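You operate a simulated robot arm through the tools that you are given. There is no shell and no other tool.

You are at the controls of a simulated robot arm. One attempt, no reset.

TASK
Brush the mud off the black shoe, then polish its toe cap with black polish.
Fine: dark brush for mud, round brush for polish, both put back; lid on the felt mat meanwhile, tin closed after. Set down upright: small dark brush, round brush. A coat counts when it lies all over at full strength: go over it till it gets no stronger. What is to be rubbed or washed off counts as gone when no trace of it is left.

Only the result counts: the job must be done as asked and must still hold three seconds after the hand-in. Knocking over, shifting, dropping, spilling or breaking anything else fails it. A push-on lid holds only when it is set on centred and level and pressed home; a screw cap is set on level and turned clockwise until tight.

THE ROBOT
A 6-joint arm with a fingered hand, fixed in place. Base frame: the origin is at the foot of the arm, x ahead of it, y to its left, z up; the work surface is at about z = 875. Lengths are in mm, angles in degrees, forces in N, time in s.
With the tool pointing down near the work surface it reaches from about 260 to 680 mm from the base axis. Its first joint turns from -166.0 to 166.0 degrees. Payload 4 kg.
The TCP is the grasp point between the finger pads, 26 mm short of the fingertips. In the tool frame z runs along the fingers and y along their closing line. The gripper opens to 148 mm. The gripper's body begins 73 mm behind the TCP. The gripper is a hand of 3 fingers: y runs from the thumb to the fingers, the wrist lies at [0, 0, -239] in the tool frame, and closing takes about 1.5 s.
Orientation is that of the tool frame in the base frame, as a unit quaternion [x, y, z, w]. With the fingers straight down and closing along the base's y, the tool's x points along the base's -x, its y along +y and its z along -z.

THE INTERFACE
- The arm moves only by the tool apply_moves. Its argument "moves" is text: rows parted by semicolons, each of 7 numbers parted by spaces: the shift along the base's x, y, z in units of 50 mm (1.0 is 50 mm), then the turn, a rotation vector about the base's x, y, z in units of 4 degrees (1.0 is 4 degrees), then the gripper command, from -1 (shut) to 1 (fully open), values between in proportion. In form: x y z ax ay az gripper; .... A call has 1 to 20 rows; each row shifts and turns the commanded pose from where the row before left it. A call with a number of a shift or a turn outside -1 to 1 is refused whole. A row lasts 0.2 s, in which the tool goes at most 50 mm and 8.6 degrees; a call with a longer step from one row to the next is refused whole, and so is a gripper value outside its range. A pose out of reach is approached as far as the arm can. The call stops where the force on the tool passes 50 N (or 10 N more than at its start, if that is more) or the arm is blocked; 0.2 s more then pass. The fingers move at their own pace (about 153 mm/s each) and stop on an object; they squeeze with about 25 N. The grip force told is the motor's: it shows also when the fingers shut on nothing. Time passes only in rows, and 0.2 s behind the last, so rows that do not move let the fingers close. The reply holds the time, the measured pose of the TCP, the force on the tool along the base axes, the opening and the grip force, in the units named above and with some noise, with the torque about the TCP (base axes, N m) and any sound that the robot's microphone picked up.
- Cameras (640 x 400 px; columns grow to the right, rows downward): "scene" is fixed at [224.5, 498.6, 1529.6]; the picture's right is [-0.87, -0.49, 0.00], its down [-0.44, 0.77, -0.47] and it looks along [0.23, -0.41, -0.88] (base axes); focal length 276 px, centre (320, 200). "wrist" rides on the gripper at [68, -39, -90] in the tool frame; the picture's right is [0.50, 0.87, 0.00], its down [-0.65, 0.38, -0.65] and it looks along [-0.57, 0.33, 0.76] (tool axes); focal length 222 px, centre (320, 200). There is no depth. A picture from a camera that has moved, and an enlarged one, comes with that camera's place and axes in the base frame and with its lens. The place of the scene camera against the robot may be out by one fixed shift of up to 12 mm in any direction.
- get_image(camera): a new picture of that camera. No time passes.
- lift_body(by): slides the trunk up (or, below 0, down) by that many mm; the arm rides with it, the base frame stays. It gives what a move gives, with no picture.
- preshape(shape): the hand has 3 fingers and takes this shape, open, in about a second: jaw (thumb against the fingers, like two jaws); tri (thumb and two fingers); tip (a fingertip pinch); poke (one finger out to press); point (the index stretched); flat (the hand flat); cup (the hand cupped); fist (a fist). The gripper value then closes the fingers along that shape, each until it touches; the sizes above hold for jaw. It gives what a move gives, with no picture.
- zoom(camera, box): a new picture of the part [left, top, right, bottom] of that camera's present view, enlarged. No time passes.
- close_job(): hands the job in; it is judged then, once.

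Places have to be worked out from the pictures, the camera data and where the tool is seen. Open the gripper and draw the arm clear of the work before you hand the job in, unless the task says otherwise.

The tools are called as name(argument=value, ...) on one line, values as JSON. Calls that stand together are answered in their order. apply_moves: Moves the arm, as the interface text tells. Its arguments: {"type":"object","properties":{"moves":{"type":"string"}},"required":["moves"]} The other tools are called the same way: lift_body (by) slides the trunk up or down; preshape (shape) gives the hand a shape; get_image (camera) takes a picture; zoom (camera, box) takes an enlarged picture of a part of a camera's view; close_job () hands the job in.

At the start:

```text
t: 0.0
tcp_pos: [351.4, 274.3, 1245.5]
ee_rot: [0.001, 1.0, -0.001, 0.0]
contact_force: [0.3, -0.4, -0.5]
torque: [-0.01, 0.01, 0.01]
opening: 148.0
gripper_force: 0.1
shape: jaw
trunk travel left (down, up): [-275.0, 42.0]
```

scene: 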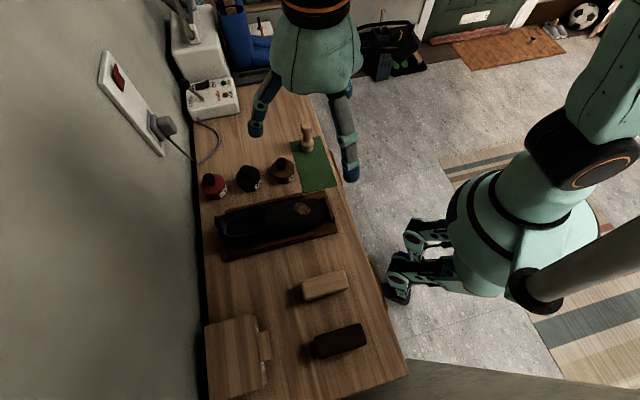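
wrist: 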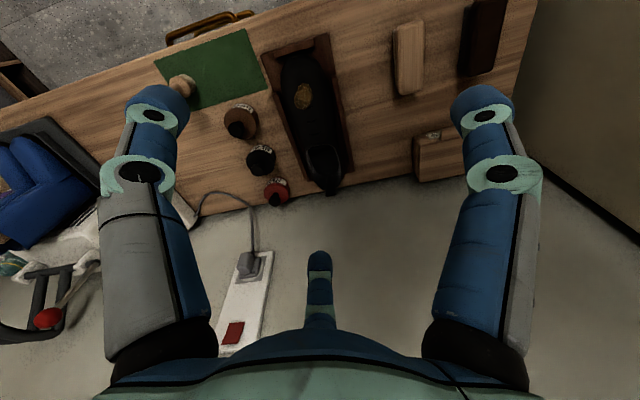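

I start by looking at the bench closely from both cameras.

zoom(camera="scene", box=[190, 110, 350, 210])

zoom(camera="scene", box=[190, 170, 350, 270])

zoom(camera="scene", box=[190, 250, 414, 390])

zoom(camera="wrist", box=[140, 0, 360, 220])

zoom(camera="wrist", box=[360, 0, 560, 200])

```text
4.00 times, centred on (270, 160) of scene
camera zoom: at [224.5, 498.6, 1529.6], right [-0.87, -0.49, 0.0], down [-0.44, 0.77, -0.47], along [0.23, -0.41, -0.88], focal length 1104 px, centre (520, 360)
```

zoom: 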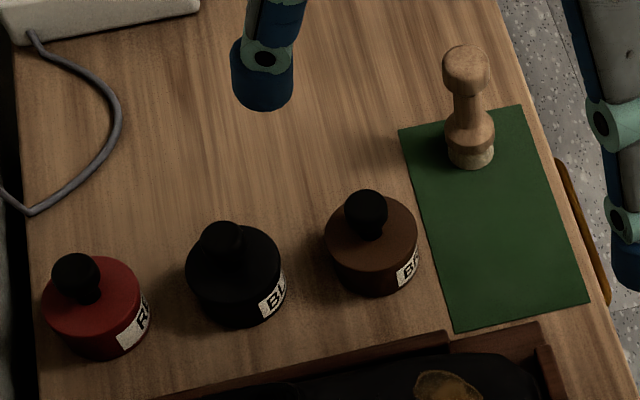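

```text
4.00 times, centred on (270, 220) of scene
camera zoom: at [224.5, 498.6, 1529.6], right [-0.87, -0.49, 0.0], down [-0.44, 0.77, -0.47], along [0.23, -0.41, -0.88], focal length 1104 px, centre (520, 120)
```

zoom: 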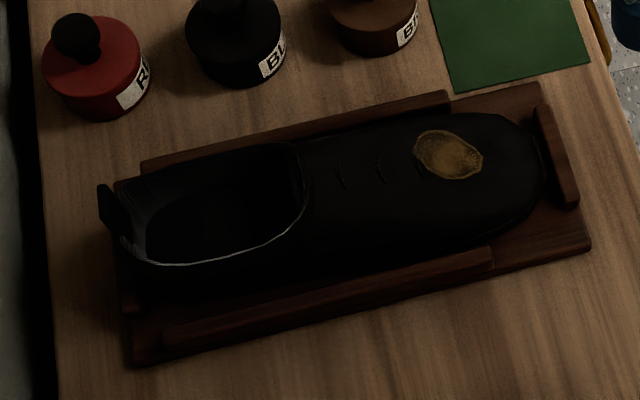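

```text
2.86 times, centred on (302, 320) of scene
camera zoom: at [224.5, 498.6, 1529.6], right [-0.87, -0.49, 0.0], down [-0.44, 0.77, -0.47], along [0.23, -0.41, -0.88], focal length 788 px, centre (371, -143)
```

zoom: 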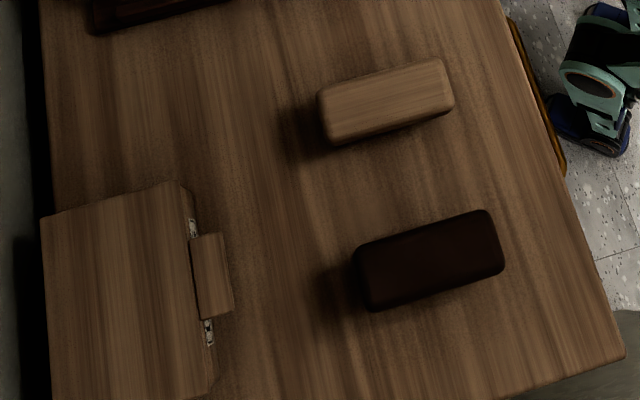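

```text
1.82 times, centred on (250, 110) of wrist
camera zoom: at [285.5, 236.9, 1335.5], right [-0.5, 0.87, 0.0], down [0.65, 0.38, 0.65], along [0.57, 0.33, -0.76], focal length 404 px, centre (447, 364)
```

zoom: 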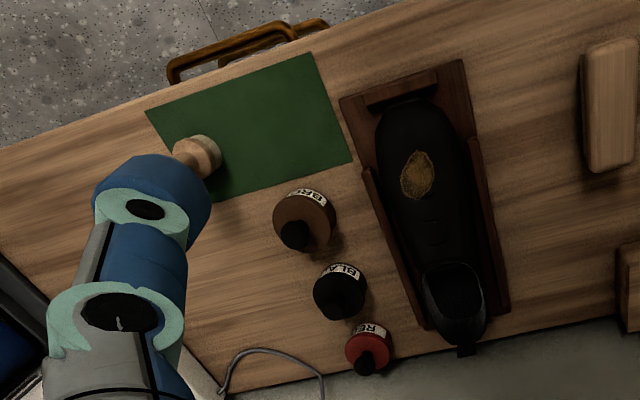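

```text
2.00 times, centred on (460, 100) of wrist
camera zoom: at [285.5, 236.9, 1335.5], right [-0.5, 0.87, 0.0], down [0.65, 0.38, 0.65], along [0.57, 0.33, -0.76], focal length 444 px, centre (40, 400)
```

zoom: 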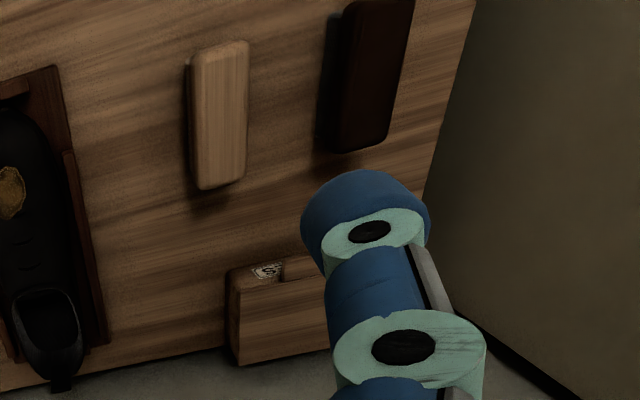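

The bench runs diagonally (edge direction about (-0.7, 0.7)). Shoe toe is near (352,241) and heel near (541,400). Black tin sits near (574,251), round brush near (464,99) and dark brush near (182,483). Before approaching anything I'll learn how the fingers move, in free air.

preshape(shape="jaw")

get_image(camera="wrist")

apply_moves(moves="0 0 0 0 0 0 -0.3;0 0 0 0 0 0 -0.3;0 0 0 0 0 0 -0.3;0 0 0 0 0 0 -0.3")

get_image(camera="wrist")

get_image(camera="scene")

```text
t: 0.9
tcp_pos: [353.1, 276.1, 1245.1]
ee_rot: [0.0, 1.0, 0.0, -0.001]
contact_force: [0.0, -0.3, 1.2]
torque: [0.02, -0.02, 0.0]
opening: 148.1
gripper_force: 0.0
shape: jaw
trunk travel left (down, up): [-275.0, 42.0]
```

```text
taken
camera wrist: at [285.4, 236.9, 1335.5], right [-0.5, 0.87, 0.0], down [0.65, 0.38, 0.65], along [0.57, 0.33, -0.76], focal length 222 px, centre (320, 200)
```

wrist: 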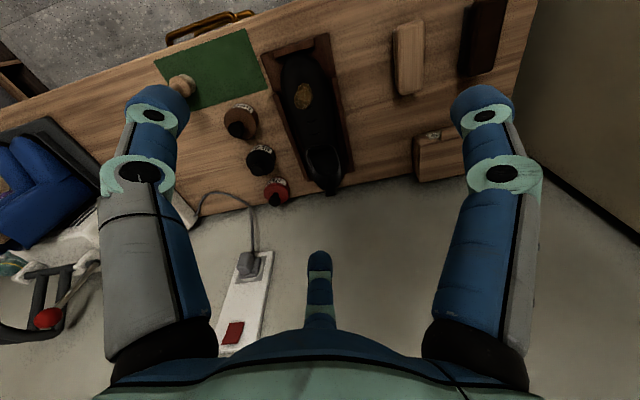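

```text
t: 1.9
tcp_pos: [352.8, 274.1, 1245.6]
ee_rot: [0.0, 1.0, 0.0, -0.001]
contact_force: [0.5, -0.5, 0.4]
torque: [0.04, 0.02, 0.01]
opening: 52.0
gripper_force: 0.1
shape: jaw
trunk travel left (down, up): [-275.0, 42.0]
```

```text
taken
camera wrist: at [285.4, 236.9, 1335.5], right [-0.5, 0.87, 0.0], down [0.65, 0.38, 0.65], along [0.57, 0.33, -0.76], focal length 222 px, centre (320, 200)
```

wrist: 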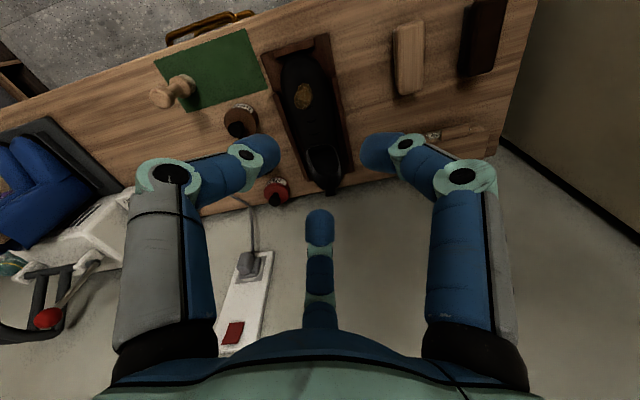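

```text
taken
```

scene: 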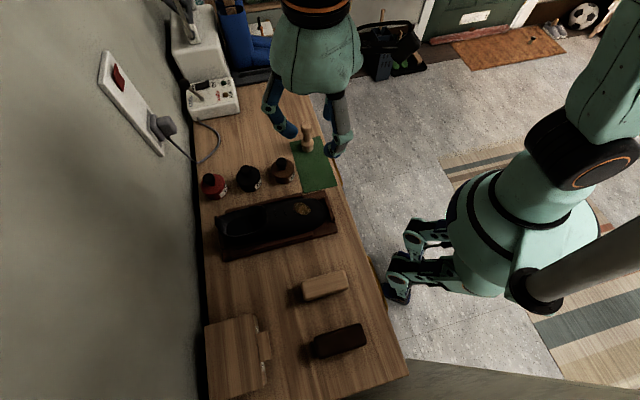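

The three fingers sit at 120° and converge on the TCP in jaw. I'll compare the tri and tip shapes before choosing.

preshape(shape="tri")

get_image(camera="wrist")

apply_moves(moves="0 0 0 0 0 0 -0.3;0 0 0 0 0 0 -0.3;0 0 0 0 0 0 -0.3;0 0 0 0 0 0 -0.3;0 0 0 0 0 0 -0.3")

get_image(camera="wrist")

preshape(shape="tip")

get_image(camera="wrist")

apply_moves(moves="0 0 0 0 0 0 -0.3;0 0 0 0 0 0 -0.3;0 0 0 0 0 0 -0.3;0 0 0 0 0 0 -0.3;0 0 0 0 0 0 -0.3")

get_image(camera="wrist")

```text
t: 2.8
tcp_pos: [351.3, 275.5, 1245.9]
ee_rot: [0.0, 1.0, 0.0, 0.001]
contact_force: [0.6, -0.2, 0.2]
torque: [-0.02, 0.01, -0.02]
opening: 147.8
gripper_force: 0.0
shape: tri
trunk travel left (down, up): [-275.0, 42.0]
```

```text
taken
camera wrist: at [285.4, 236.9, 1335.5], right [-0.5, 0.87, 0.0], down [0.65, 0.38, 0.65], along [0.57, 0.33, -0.76], focal length 222 px, centre (320, 200)
```

wrist: 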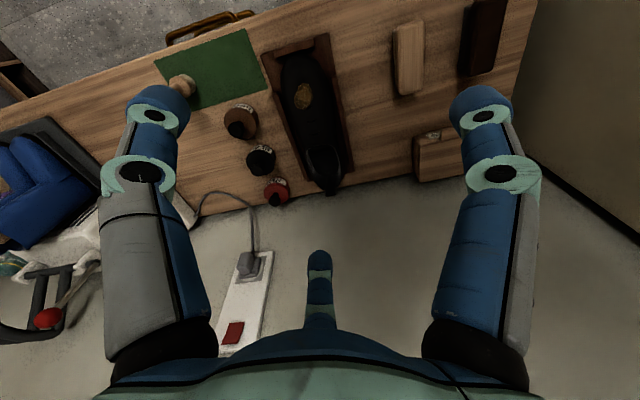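

```text
t: 4.0
tcp_pos: [354.2, 275.1, 1245.7]
ee_rot: [0.0, 1.0, 0.0, 0.0]
contact_force: [0.2, -0.1, 0.6]
torque: [0.0, 0.01, 0.0]
opening: 52.2
gripper_force: 0.0
shape: tri
trunk travel left (down, up): [-275.0, 42.0]
```

```text
taken
camera wrist: at [285.5, 236.9, 1335.5], right [-0.5, 0.87, 0.0], down [0.65, 0.38, 0.65], along [0.57, 0.33, -0.76], focal length 222 px, centre (320, 200)
```

wrist: 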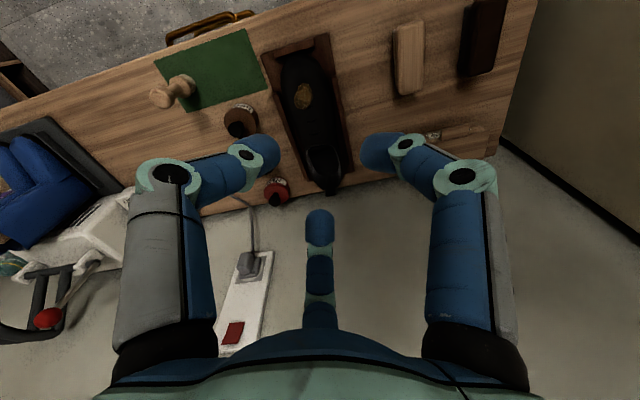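

```text
t: 4.9
tcp_pos: [351.1, 275.1, 1246.5]
ee_rot: [0.0, 1.0, 0.0, -0.001]
contact_force: [-0.3, 0.5, -0.5]
torque: [0.02, 0.02, -0.01]
opening: 148.1
gripper_force: 0.1
shape: tip
trunk travel left (down, up): [-275.0, 42.0]
```

```text
taken
camera wrist: at [285.4, 236.9, 1335.5], right [-0.5, 0.87, 0.0], down [0.65, 0.38, 0.65], along [0.57, 0.33, -0.76], focal length 222 px, centre (320, 200)
```

wrist: 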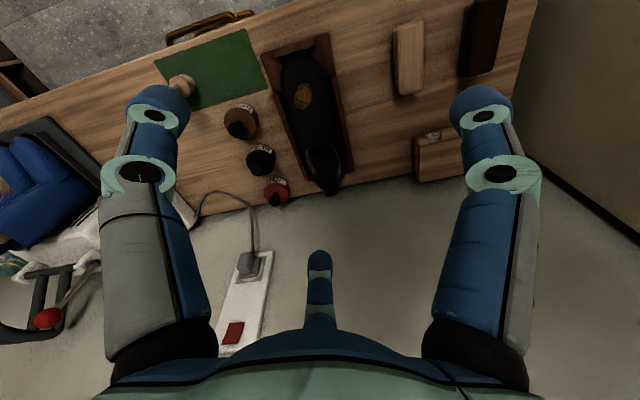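

```text
t: 6.1
tcp_pos: [352.8, 274.7, 1245.8]
ee_rot: [0.0, 1.0, -0.001, 0.0]
contact_force: [-0.3, 0.1, -0.3]
torque: [0.01, 0.03, -0.02]
opening: 52.2
gripper_force: 0.1
shape: tip
trunk travel left (down, up): [-275.0, 42.0]
```

```text
taken
camera wrist: at [285.4, 236.9, 1335.5], right [-0.5, 0.87, 0.0], down [0.65, 0.38, 0.65], along [0.57, 0.33, -0.76], focal length 222 px, centre (320, 200)
```

wrist: 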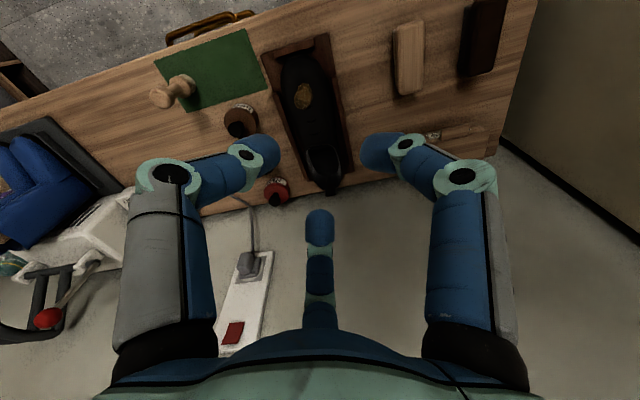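

The jaw, tri and tip shapes look the same: three fingers converging on the axis. I'll open up, turn the tool by -45° so its y lies along the brushes, and go above the dark brush for a close look.

preshape(shape="jaw")

apply_moves(moves="-0.2833 0.3467 -0.275 0 0 -0.9375 1;-0.2833 0.3467 -0.275 0 0 -0.9375 1;-0.2833 0.3467 -0.275 0 0 -0.9375 1;-0.2833 0.3467 -0.275 0 0 -0.9375 1;-0.2833 0.3467 -0.275 0 0 -0.9375 1;-0.2833 0.3467 -0.275 0 0 -0.9375 1;-0.2833 0.3467 -0.275 0 0 -0.9375 1;-0.2833 0.3467 -0.275 0 0 -0.9375 1;-0.2833 0.3467 -0.275 0 0 -0.9375 1;-0.2833 0.3467 -0.275 0 0 -0.9375 1;-0.2833 0.3467 -0.275 0 0 -0.9375 1;-0.2833 0.3467 -0.275 0 0 -0.9375 1")

get_image(camera="wrist")

get_image(camera="scene")

```text
t: 7.0
tcp_pos: [352.3, 275.0, 1245.8]
ee_rot: [0.0, 1.0, 0.0, 0.001]
contact_force: [0.2, 0.2, -0.5]
torque: [-0.01, -0.03, -0.02]
opening: 147.6
gripper_force: 0.1
shape: jaw
trunk travel left (down, up): [-275.0, 42.0]
```

```text
t: 9.6
tcp_pos: [180.0, 482.9, 1079.4]
ee_rot: [0.383, 0.924, -0.001, 0.001]
contact_force: [-0.2, -0.3, 1.0]
torque: [-0.02, 0.0, -0.04]
opening: 148.2
gripper_force: 0.0
shape: jaw
trunk travel left (down, up): [-275.0, 42.0]
```

```text
taken
camera wrist: at [105.8, 503.6, 1168.9], right [0.26, 0.97, 0.0], down [0.73, -0.2, 0.65], along [0.63, -0.17, -0.76], focal length 222 px, centre (320, 200)
```

wrist: 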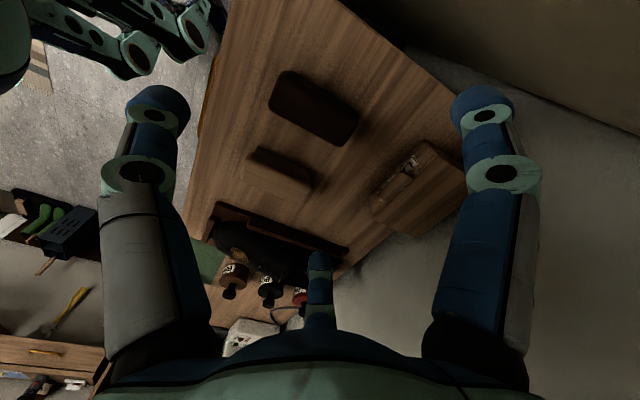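

```text
taken
```

scene: 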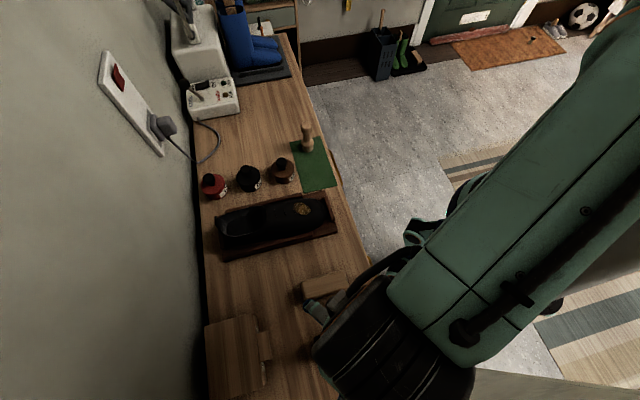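

The dark brush is now in clear view of the wrist camera. I'll enlarge it to measure, and zoom in on the mat and tins while the scene camera sees them unobstructed.

zoom(camera="wrist", box=[220, 40, 420, 165])

zoom(camera="scene", box=[190, 110, 350, 210])

zoom(camera="scene", box=[280, 110, 344, 150])

```text
3.20 times, centred on (320, 102) of wrist
camera zoom: at [105.8, 503.6, 1168.9], right [0.26, 0.97, 0.0], down [0.73, -0.2, 0.65], along [0.63, -0.17, -0.76], focal length 711 px, centre (320, 512)
```

zoom: 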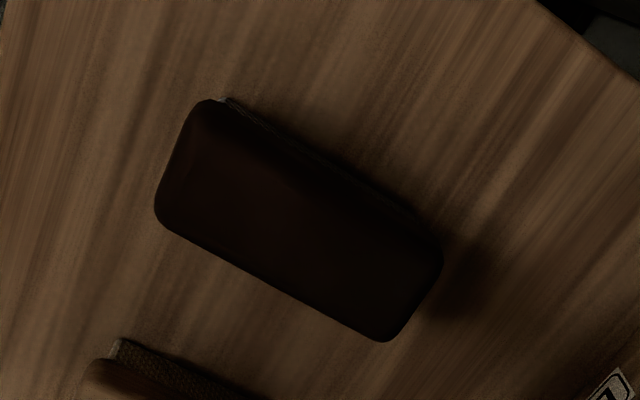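

```text
4.00 times, centred on (270, 160) of scene
camera zoom: at [224.5, 498.6, 1529.6], right [-0.87, -0.49, 0.0], down [-0.44, 0.77, -0.47], along [0.23, -0.41, -0.88], focal length 1104 px, centre (520, 360)
```

zoom: 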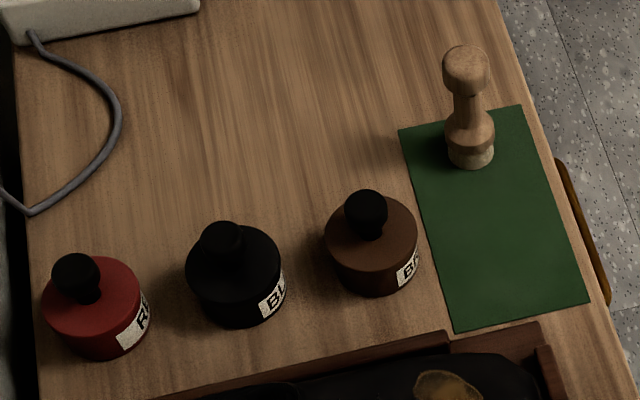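

```text
10.00 times, centred on (312, 130) of scene
camera zoom: at [224.5, 498.6, 1529.6], right [-0.87, -0.49, 0.0], down [-0.44, 0.77, -0.47], along [0.23, -0.41, -0.88], focal length 2759 px, centre (400, 900)
```

zoom: 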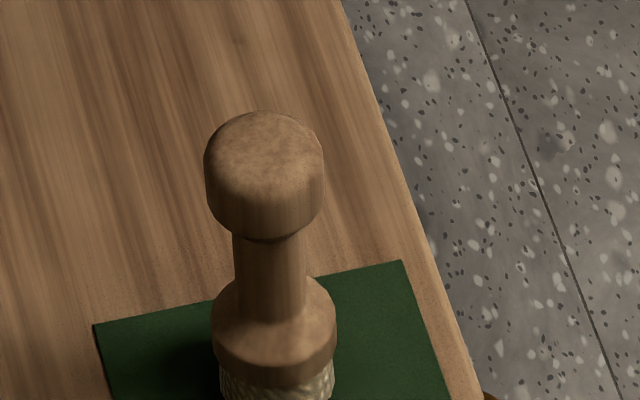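

Brush top measures about 98 x 45 mm, long axis at 45°, centre near (187,474). I move down to z≈985, still above it, and look again.

apply_moves(moves="-0.01 -0.08 -0.475 0 0 0 1;-0.01 -0.08 -0.475 0 0 0 1;-0.01 -0.08 -0.475 0 0 0 1;-0.01 -0.08 -0.475 0 0 0 1")

get_image(camera="wrist")

zoom(camera="wrist", box=[200, 60, 440, 210])

```text
t: 10.6
tcp_pos: [179.5, 466.0, 983.6]
ee_rot: [0.383, 0.924, -0.001, 0.0]
contact_force: [0.9, -0.1, -0.2]
torque: [0.01, -0.01, -0.01]
opening: 148.2
gripper_force: 0.0
shape: jaw
trunk travel left (down, up): [-275.0, 42.0]
```

```text
taken
camera wrist: at [104.2, 487.6, 1074.2], right [0.26, 0.97, 0.0], down [0.73, -0.2, 0.65], along [0.63, -0.17, -0.76], focal length 222 px, centre (320, 200)
```

wrist: 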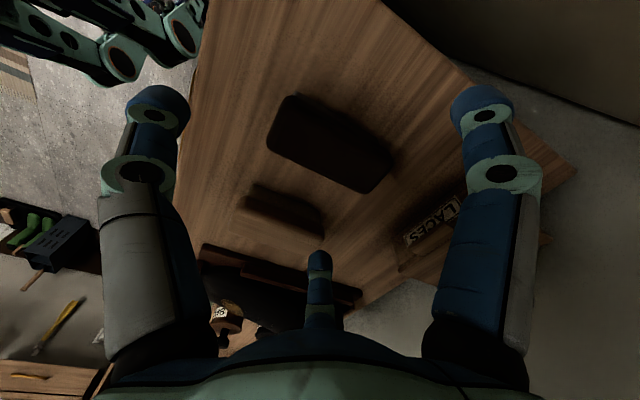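

```text
2.67 times, centred on (320, 135) of wrist
camera zoom: at [104.2, 487.6, 1074.2], right [0.26, 0.97, 0.0], down [0.73, -0.2, 0.65], along [0.63, -0.17, -0.76], focal length 592 px, centre (320, 373)
```

zoom: 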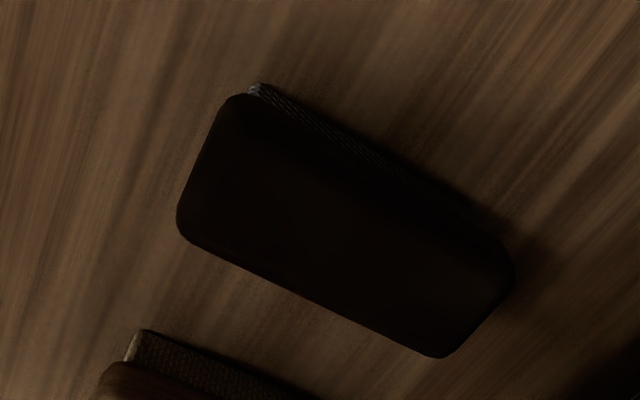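

Triangulation puts the brush centre at (190,474) with the outline about z 917. I part-close to 110 mm so the outer fingers clear the light brush, then lower around the dark brush.

apply_moves(moves="0.04 -0.01 0 0 0 0 0.486;0 0 0 0 0 0 0.486;0 0 -0.35 0 0 0 0.486;0 0 -0.35 0 0 0 0.486;0 0 -0.3 0 0 0 0.486;0 0 -0.3 0 0 0 0.486;0 0 0 0 0 0 0.486")

get_image(camera="wrist")

```text
t: 12.2
tcp_pos: [180.6, 468.0, 920.6]
ee_rot: [0.383, 0.924, -0.001, -0.001]
contact_force: [-0.3, 0.6, 0.3]
torque: [-0.02, 0.01, 0.0]
opening: 110.4
gripper_force: 0.2
shape: jaw
trunk travel left (down, up): [-275.0, 42.0]
```

```text
taken
camera wrist: at [106.8, 487.8, 1009.9], right [0.26, 0.97, 0.0], down [0.73, -0.2, 0.65], along [0.63, -0.17, -0.76], focal length 222 px, centre (320, 200)
```

wrist: 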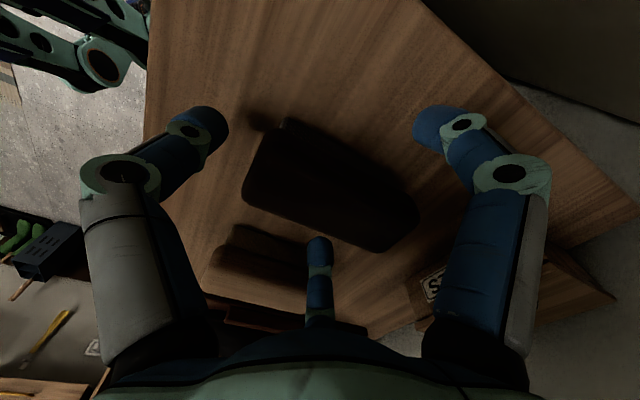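

The fingers straddle the brush as planned, thumb at its near end and a finger on each long side. I close on it now.

apply_moves(moves="0 0 0 0 0 0 -1;0 0 0 0 0 0 -1;0 0 0 0 0 0 -1;0 0 0 0 0 0 -1;0 0 0 0 0 0 -1;0 0 0 0 0 0 -1;0 0 0 0 0 0 -1;0 0 0 0 0 0 -1;0 0 0 0 0 0 -1")

get_image(camera="wrist")

zoom(camera="scene", box=[240, 250, 440, 375])

```text
t: 14.2
tcp_pos: [181.5, 465.6, 919.8]
ee_rot: [0.383, 0.924, 0.0, 0.0]
contact_force: [-0.3, -0.2, 0.3]
torque: [0.0, 0.03, 0.02]
opening: 55.0
gripper_force: 25.2
shape: jaw
trunk travel left (down, up): [-275.0, 42.0]
```

```text
taken
camera wrist: at [106.7, 488.0, 1009.9], right [0.26, 0.97, 0.0], down [0.73, -0.2, 0.65], along [0.63, -0.17, -0.76], focal length 222 px, centre (320, 200)
```

wrist: 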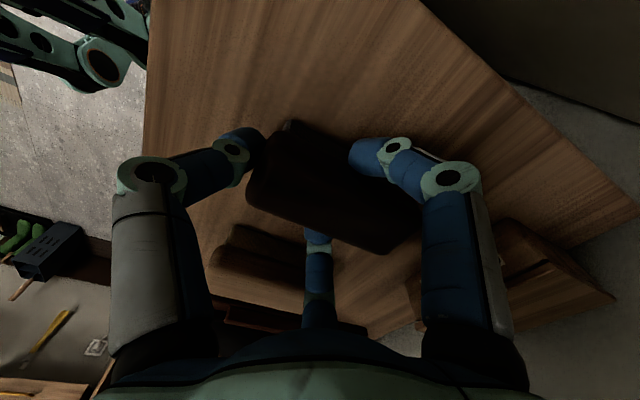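

```text
3.20 times, centred on (340, 312) of scene
camera zoom: at [224.5, 498.6, 1529.6], right [-0.87, -0.49, 0.0], down [-0.44, 0.77, -0.47], along [0.23, -0.41, -0.88], focal length 883 px, centre (256, -160)
```

zoom: 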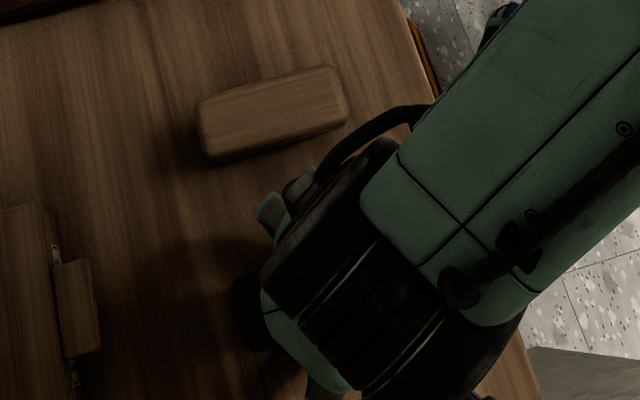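

Grip holds at 25 N and the brush hasn't shifted. I lift slightly, then higher, and check that it comes along level.

apply_moves(moves="0 0 0.2 0 0 0 -1;0 0 0.2 0 0 0 -1;0 0 0.6 0 0 0 -1;0 0 0.8 0 0 0 -1;0 0 0.8 0 0 0 -1;0 0 0.8 0 0 0 -1;0 0 0 0 0 0 -1")

get_image(camera="wrist")

get_image(camera="scene")

```text
t: 15.8
tcp_pos: [183.6, 466.8, 1090.0]
ee_rot: [0.383, 0.924, 0.001, 0.0]
contact_force: [1.5, 0.0, -0.8]
torque: [-0.01, -0.02, -0.03]
opening: 55.2
gripper_force: 25.3
shape: jaw
trunk travel left (down, up): [-275.0, 42.0]
```

```text
taken
camera wrist: at [108.0, 487.9, 1178.2], right [0.26, 0.97, 0.0], down [0.73, -0.2, 0.65], along [0.63, -0.17, -0.76], focal length 222 px, centre (320, 200)
```

wrist: 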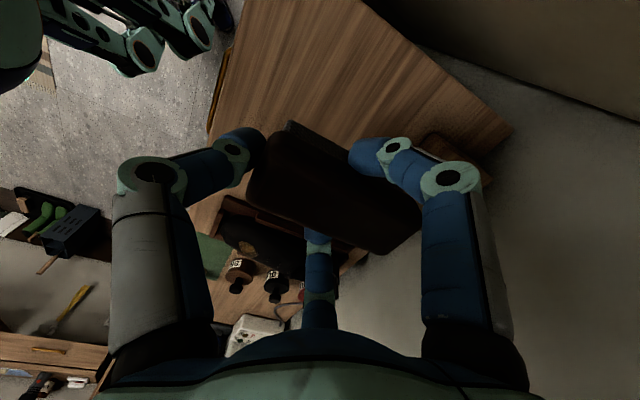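

```text
taken
```

scene: 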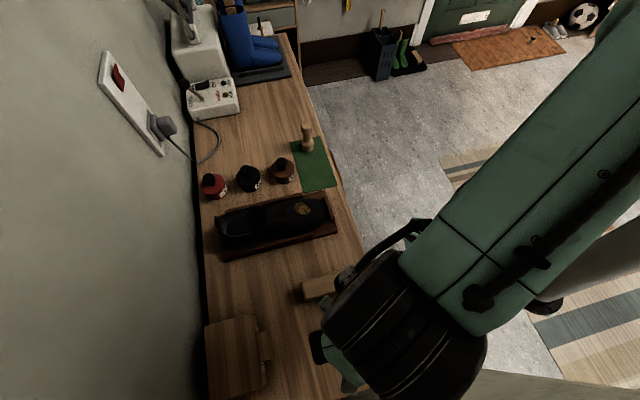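

The brush hangs level in the grip, its bristles about 45 mm below the TCP. I carry it high over to the shoe, placed so the wrist camera sees the toe.

apply_moves(moves="0.59 -0.42 0 0 0 0 -1;0.59 -0.42 0 0 0 0 -1;0.59 -0.42 0 0 0 0 -1;0.59 -0.42 0 0 0 0 -1;0.59 -0.42 0 0 0 0 -1;0.59 -0.42 0 0 0 0 -1;0.59 -0.42 0 0 0 0 -1;0.59 -0.42 0 0 0 0 -1;0 0 0 0 0 0 -1")

get_image(camera="wrist")

zoom(camera="wrist", box=[180, 0, 420, 150])

get_image(camera="scene")

```text
t: 17.8
tcp_pos: [419.1, 298.2, 1091.9]
ee_rot: [0.382, 0.924, 0.0, 0.0]
contact_force: [0.0, 0.0, -0.9]
torque: [-0.01, -0.04, 0.0]
opening: 54.7
gripper_force: 25.6
shape: jaw
trunk travel left (down, up): [-275.0, 42.0]
```

```text
taken
camera wrist: at [343.8, 319.7, 1180.9], right [0.26, 0.97, 0.0], down [0.73, -0.2, 0.65], along [0.63, -0.17, -0.76], focal length 222 px, centre (320, 200)
```

wrist: 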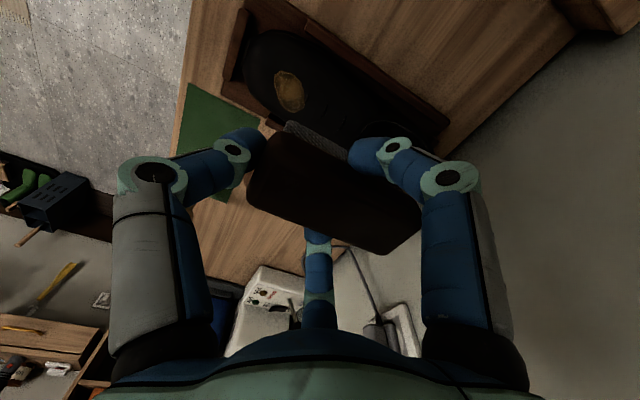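

```text
2.67 times, centred on (300, 75) of wrist
camera zoom: at [343.8, 319.7, 1180.9], right [0.26, 0.97, 0.0], down [0.73, -0.2, 0.65], along [0.63, -0.17, -0.76], focal length 592 px, centre (373, 533)
```

zoom: 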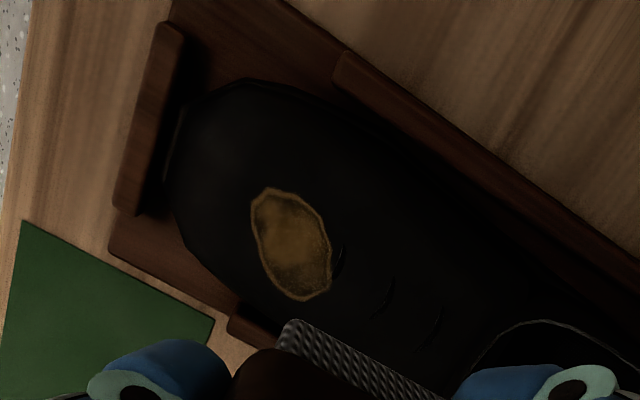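

```text
taken
```

scene: 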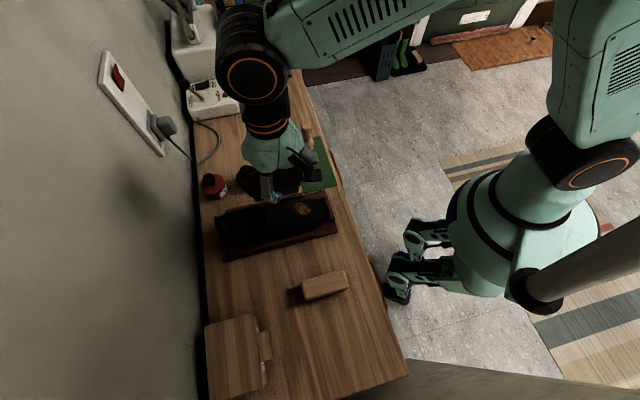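

Triangulating gives mud centre about (401.5,270,924), roughly 45 x 30 mm, near the shoe's centre line, and the top slopes up toward the instep. I place the brush just toe-side of the mud's centre and come down gently until it touches.

apply_moves(moves="-0.16 -0.22 0 0 0 0 -1;-0.16 -0.22 -0.5 0 0 0 -1;-0.16 -0.22 -0.7 0 0 0 -1;-0.16 -0.22 -0.7 0 0 0 -1;0 0 -0.2 0 0 0 -1;0 0 0 0 0 0 -1")

get_image(camera="wrist")

zoom(camera="scene", box=[200, 150, 360, 250])

```text
t: 19.2
tcp_pos: [386.4, 254.0, 984.2]
ee_rot: [0.382, 0.924, 0.0, 0.001]
contact_force: [-0.7, 0.4, -0.7]
torque: [-0.03, 0.0, -0.02]
opening: 55.1
gripper_force: 25.1
shape: jaw
trunk travel left (down, up): [-275.0, 42.0]
```

```text
taken
camera wrist: at [311.5, 275.4, 1074.5], right [0.26, 0.97, 0.0], down [0.73, -0.2, 0.65], along [0.63, -0.17, -0.76], focal length 222 px, centre (320, 200)
```

wrist: 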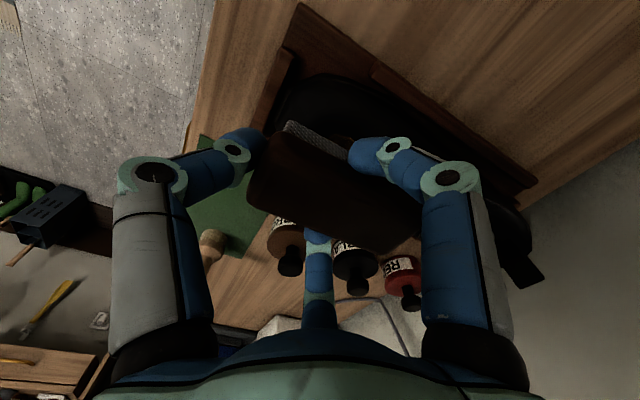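

```text
4.00 times, centred on (280, 200) of scene
camera zoom: at [224.5, 498.6, 1529.6], right [-0.87, -0.49, 0.0], down [-0.44, 0.77, -0.47], along [0.23, -0.41, -0.88], focal length 1104 px, centre (480, 200)
```

zoom: 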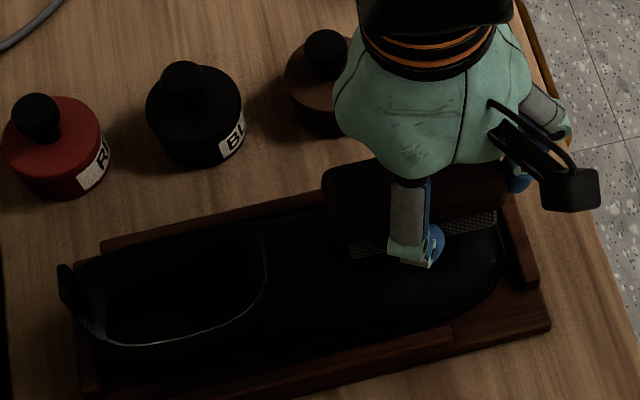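

The brush hovers right over the mud. I descend in 2 mm steps to feel for contact.

apply_moves(moves="0 0 -0.08 0 0 0 -1;0 0 -0.08 0 0 0 -1;0 0 -0.04 0 0 0 -1;0 0 -0.04 0 0 0 -1;0 0 0 0 0 0 -1")

zoom(camera="scene", box=[250, 160, 346, 220])

```text
t: 20.4
tcp_pos: [385.6, 253.0, 973.4]
ee_rot: [0.383, 0.924, 0.0, 0.001]
contact_force: [-0.6, -1.2, 10.1]
torque: [0.35, -0.44, -0.04]
opening: 55.8
gripper_force: 25.1
shape: jaw
trunk travel left (down, up): [-275.0, 42.0]
```

```text
6.67 times, centred on (298, 190) of scene
camera zoom: at [224.5, 498.6, 1529.6], right [-0.87, -0.49, 0.0], down [-0.44, 0.77, -0.47], along [0.23, -0.41, -0.88], focal length 1839 px, centre (467, 267)
```

zoom: 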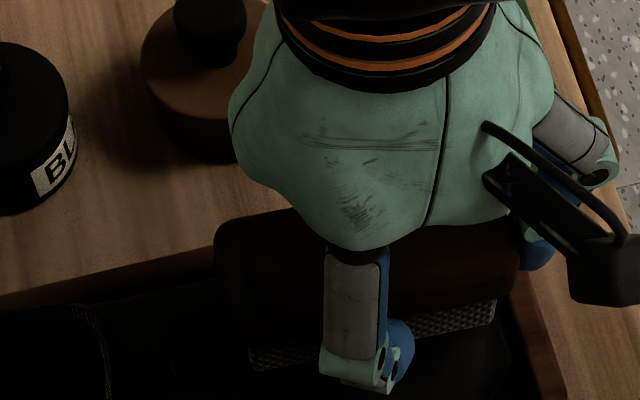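

Contact of 10 N with torque placing it about 56 mm heelward, so the far end touches on the rising instep first. I raise, pitch the brush 8° to match the slope, recentre on the mud, and touch down again.

apply_moves(moves="0 0 0.2 0 0 0 -1;0.03 0.035 0 0.707 -0.707 0 -1;0.03 0.035 0 0.707 -0.707 0 -1;0 0 -0.1 0 0 0 -1;0 0 -0.08 0 0 0 -1;0 0 -0.04 0 0 0 -1;0 0 -0.04 0 0 0 -1;0 0 0 0 0 0 -1")

```text
t: 22.2
tcp_pos: [388.6, 256.8, 969.9]
ee_rot: [0.382, 0.921, 0.065, 0.027]
contact_force: [-0.1, 0.4, 0.4]
torque: [0.04, -0.06, -0.01]
opening: 55.3
gripper_force: 25.2
shape: jaw
trunk travel left (down, up): [-275.0, 42.0]
```

Nearly touching now. I press down a bit more and read the contact point.

apply_moves(moves="0 0 -0.04 0 0 0 -1;0 0 -0.03 0 0 0 -1;0 0 0 0 0 0 -1")

```text
t: 23.0
tcp_pos: [387.7, 257.7, 965.9]
ee_rot: [0.381, 0.922, 0.065, 0.029]
contact_force: [-1.0, -2.5, 8.4]
torque: [0.3, -0.36, -0.03]
opening: 55.9
gripper_force: 25.0
shape: jaw
trunk travel left (down, up): [-275.0, 42.0]
```

The far end still touches first, so the slope is steeper than 8°. I lift, pitch to 20° and retry over the mud.

apply_moves(moves="0 0 0.3 0 0 0 -1;-0.04 -0.04 0 0.707 -0.707 0 -1;-0.04 -0.04 0 0.707 -0.707 0 -1;-0.04 -0.04 0 0.707 -0.707 0 -1;0 0 -0.2 0 0 0 -1;0 0 -0.14 0 0 0 -1;0 0 -0.04 0 0 0 -1;0 0 -0.04 0 0 0 -1;0 0 0 0 0 0 -1")

zoom(camera="scene", box=[250, 160, 346, 220])

get_image(camera="wrist")

```text
t: 25.0
tcp_pos: [381.8, 250.9, 961.5]
ee_rot: [0.376, 0.91, 0.163, 0.069]
contact_force: [-2.9, -4.5, 31.4]
torque: [-0.06, -0.01, 0.05]
opening: 55.4
gripper_force: 24.6
shape: jaw
trunk travel left (down, up): [-275.0, 42.0]
```

```text
6.67 times, centred on (298, 190) of scene
camera zoom: at [224.5, 498.6, 1529.6], right [-0.87, -0.49, 0.0], down [-0.44, 0.77, -0.47], along [0.23, -0.41, -0.88], focal length 1839 px, centre (467, 267)
```

zoom: 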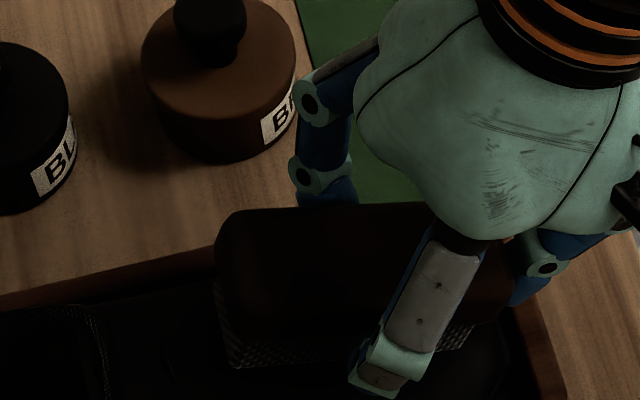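

```text
taken
camera wrist: at [286.8, 251.7, 1032.9], right [0.22, 0.93, 0.3], down [0.55, -0.37, 0.75], along [0.8, 0.0, -0.6], focal length 222 px, centre (320, 200)
```

wrist: 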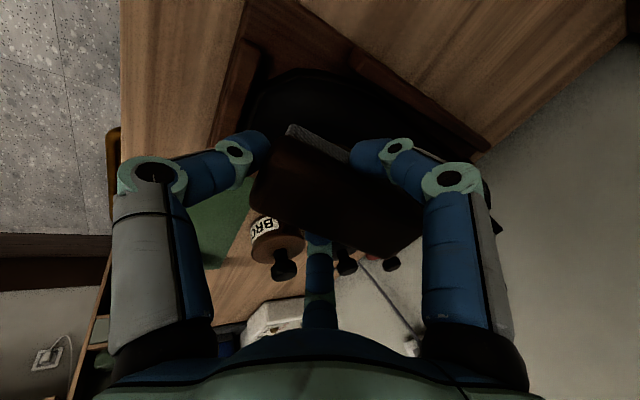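

Now contact is 31 N about 19 mm toe-side of the brush centre, so the surface is convex and the slope at the mud is about 16°. I ease off, set 16°, and do short axial and sideways strokes over the mud.

apply_moves(moves="0 0 0.16 0 0 0 -1;0.04 0.04 0 -0.707 0.707 0 -1;0 0 -0.08 0 0 0 -1;0 0 -0.03 0 0 0 -1;0.14 0.14 0.05 0 0 0 -1;-0.14 -0.14 -0.05 0 0 0 -1;-0.14 -0.14 -0.05 0 0 0 -1;0.14 0.14 0.05 0 0 0 -1;-0.16 0.16 0 0 0 0 -1;0.16 -0.16 0 0 0 0 -1;0.16 -0.16 0 0 0 0 -1;-0.16 0.16 0 0 0 0 -1")

```text
t: 27.6
tcp_pos: [383.5, 254.1, 961.7]
ee_rot: [0.38, 0.914, 0.13, 0.053]
contact_force: [0.3, -0.2, 2.2]
torque: [-0.06, -0.02, 0.03]
opening: 55.5
gripper_force: 24.8
shape: jaw
trunk travel left (down, up): [-275.0, 42.0]
```

Force was light at the end (2 N). I lift off to see what the strokes did.

apply_moves(moves="0 0 0.6 0 0 0 -1;0.2 0.3 0.7 0 0 0 -1;0.2 0.3 0.7 0 0 0 -1;0.2 0.3 0.6 0 0 0 -1;0 0 0 0 0 0 -1")

get_image(camera="wrist")

zoom(camera="scene", box=[200, 150, 360, 250])

```text
t: 28.8
tcp_pos: [413.7, 300.0, 1090.9]
ee_rot: [0.379, 0.915, 0.128, 0.053]
contact_force: [1.1, 0.7, -1.1]
torque: [-0.03, 0.0, -0.02]
opening: 55.3
gripper_force: 24.7
shape: jaw
trunk travel left (down, up): [-275.0, 42.0]
```

```text
taken
camera wrist: at [322.9, 303.8, 1166.6], right [0.23, 0.94, 0.24], down [0.59, -0.33, 0.73], along [0.77, -0.03, -0.64], focal length 222 px, centre (320, 200)
```

wrist: 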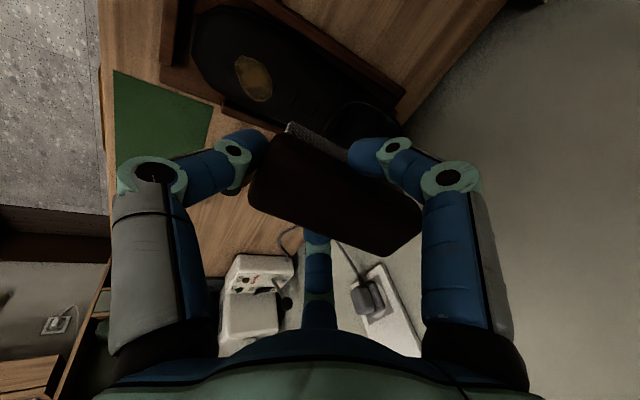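

```text
4.00 times, centred on (280, 200) of scene
camera zoom: at [224.5, 498.6, 1529.6], right [-0.87, -0.49, 0.0], down [-0.44, 0.77, -0.47], along [0.23, -0.41, -0.88], focal length 1104 px, centre (480, 200)
```

zoom: 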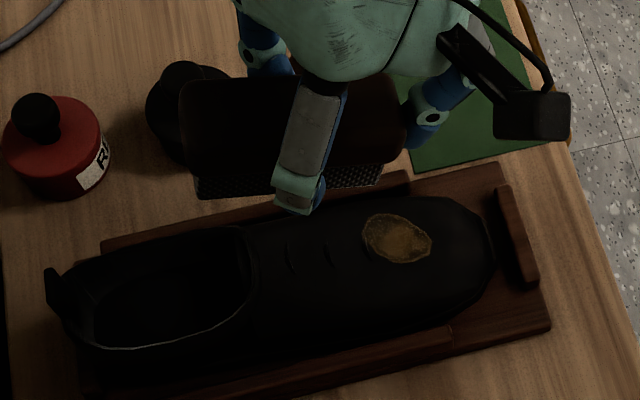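

I'll enlarge the wrist view to compare the mud's strength and its exact place.

zoom(camera="wrist", box=[170, 10, 330, 110])

zoom(camera="scene", box=[276, 190, 324, 220])

```text
4.00 times, centred on (250, 60) of wrist
camera zoom: at [322.9, 303.8, 1166.6], right [0.23, 0.94, 0.24], down [0.59, -0.33, 0.73], along [0.77, -0.03, -0.64], focal length 888 px, centre (600, 760)
```

zoom: 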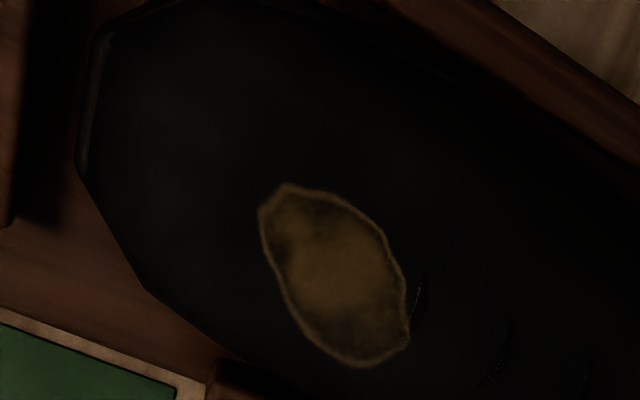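

```text
13.33 times, centred on (300, 205) of scene
camera zoom: at [224.5, 498.6, 1529.6], right [-0.87, -0.49, 0.0], down [-0.44, 0.77, -0.47], along [0.23, -0.41, -0.88], focal length 3678 px, centre (587, 133)
```

zoom: 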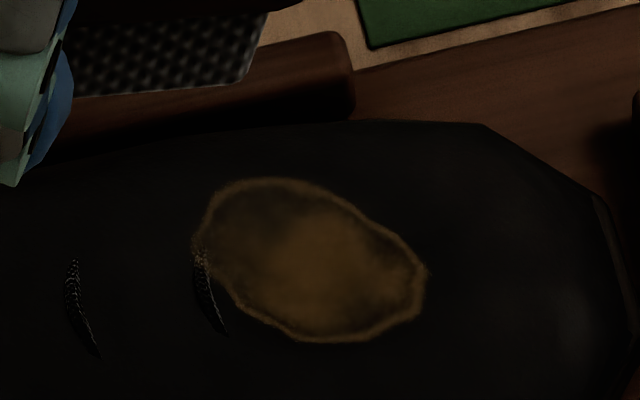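

The mud has become paler all over, so brushing works; it needs more passes with firmer contact. I go back down and do a longer series of strokes.

apply_moves(moves="-0.2 -0.3 -0.6 0 0 0 -1;-0.2 -0.3 -0.7 0 0 0 -1;-0.2 -0.3 -0.7 0 0 0 -1;0 0 -0.5 0 0 0 -1;0 0 -0.13 0 0 0 -1;0 0 0 0 0 0 -1")

```text
t: 30.2
tcp_pos: [384.4, 253.7, 962.2]
ee_rot: [0.378, 0.915, 0.131, 0.055]
contact_force: [-1.2, -0.8, 13.2]
torque: [0.08, -0.07, -0.02]
opening: 55.0
gripper_force: 24.9
shape: jaw
trunk travel left (down, up): [-275.0, 42.0]
```

Firm 13 N contact inside the mud area. I stroke back and forth along and across it.

apply_moves(moves="0.17 0.17 0.065 0 0 0 -1;-0.17 -0.17 -0.065 0 0 0 -1;-0.17 -0.17 -0.065 0 0 0 -1;0.17 0.17 0.065 0 0 0 -1;-0.16 0.16 0 0 0 0 -1;0.17 0.17 0.065 0 0 0 -1;-0.17 -0.17 -0.065 0 0 0 -1;-0.17 -0.17 -0.065 0 0 0 -1;0.17 0.17 0.065 0 0 0 -1;0.16 -0.16 0 0 0 0 -1;0.16 -0.16 0 0 0 0 -1;0.17 0.17 0.065 0 0 0 -1;-0.17 -0.17 -0.065 0 0 0 -1;-0.17 -0.17 -0.065 0 0 0 -1;0.17 0.17 0.065 0 0 0 -1;-0.16 0.16 0 0 0 0 -1")

apply_moves(moves="0 0 0.6 0 0 0 -1;0.2 0.3 0.7 0 0 0 -1;0.2 0.3 0.7 0 0 0 -1;0.2 0.3 0.6 0 0 0 -1;0 0 0 0 0 0 -1")

zoom(camera="wrist", box=[170, 10, 330, 110])

zoom(camera="scene", box=[276, 190, 324, 220])

```text
t: 33.6
tcp_pos: [385.4, 254.7, 961.7]
ee_rot: [0.379, 0.915, 0.129, 0.054]
contact_force: [0.3, -5.6, 12.3]
torque: [-0.11, -0.07, -0.03]
opening: 54.7
gripper_force: 24.7
shape: jaw
trunk travel left (down, up): [-275.0, 42.0]
```

```text
t: 34.8
tcp_pos: [414.9, 299.8, 1091.5]
ee_rot: [0.379, 0.915, 0.128, 0.053]
contact_force: [0.0, 0.2, -0.8]
torque: [-0.02, -0.02, 0.01]
opening: 54.9
gripper_force: 25.0
shape: jaw
trunk travel left (down, up): [-275.0, 42.0]
```

```text
4.00 times, centred on (250, 60) of wrist
camera zoom: at [323.2, 303.6, 1166.5], right [0.23, 0.94, 0.24], down [0.59, -0.33, 0.73], along [0.77, -0.03, -0.64], focal length 888 px, centre (600, 760)
```

zoom: 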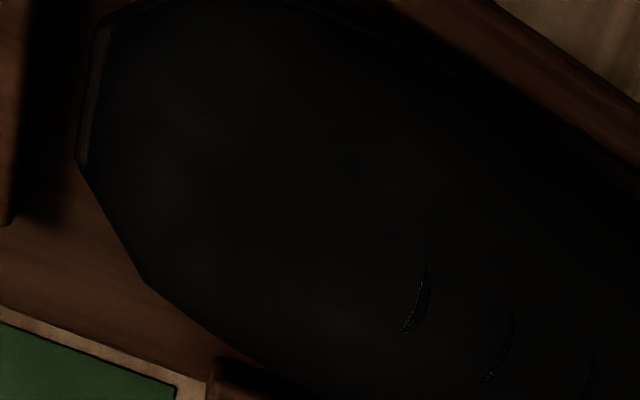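

```text
13.33 times, centred on (300, 205) of scene
camera zoom: at [224.5, 498.6, 1529.6], right [-0.87, -0.49, 0.0], down [-0.44, 0.77, -0.47], along [0.23, -0.41, -0.88], focal length 3678 px, centre (587, 133)
```

zoom: 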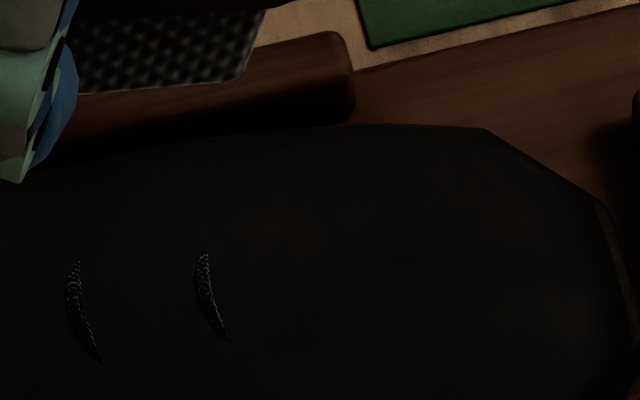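

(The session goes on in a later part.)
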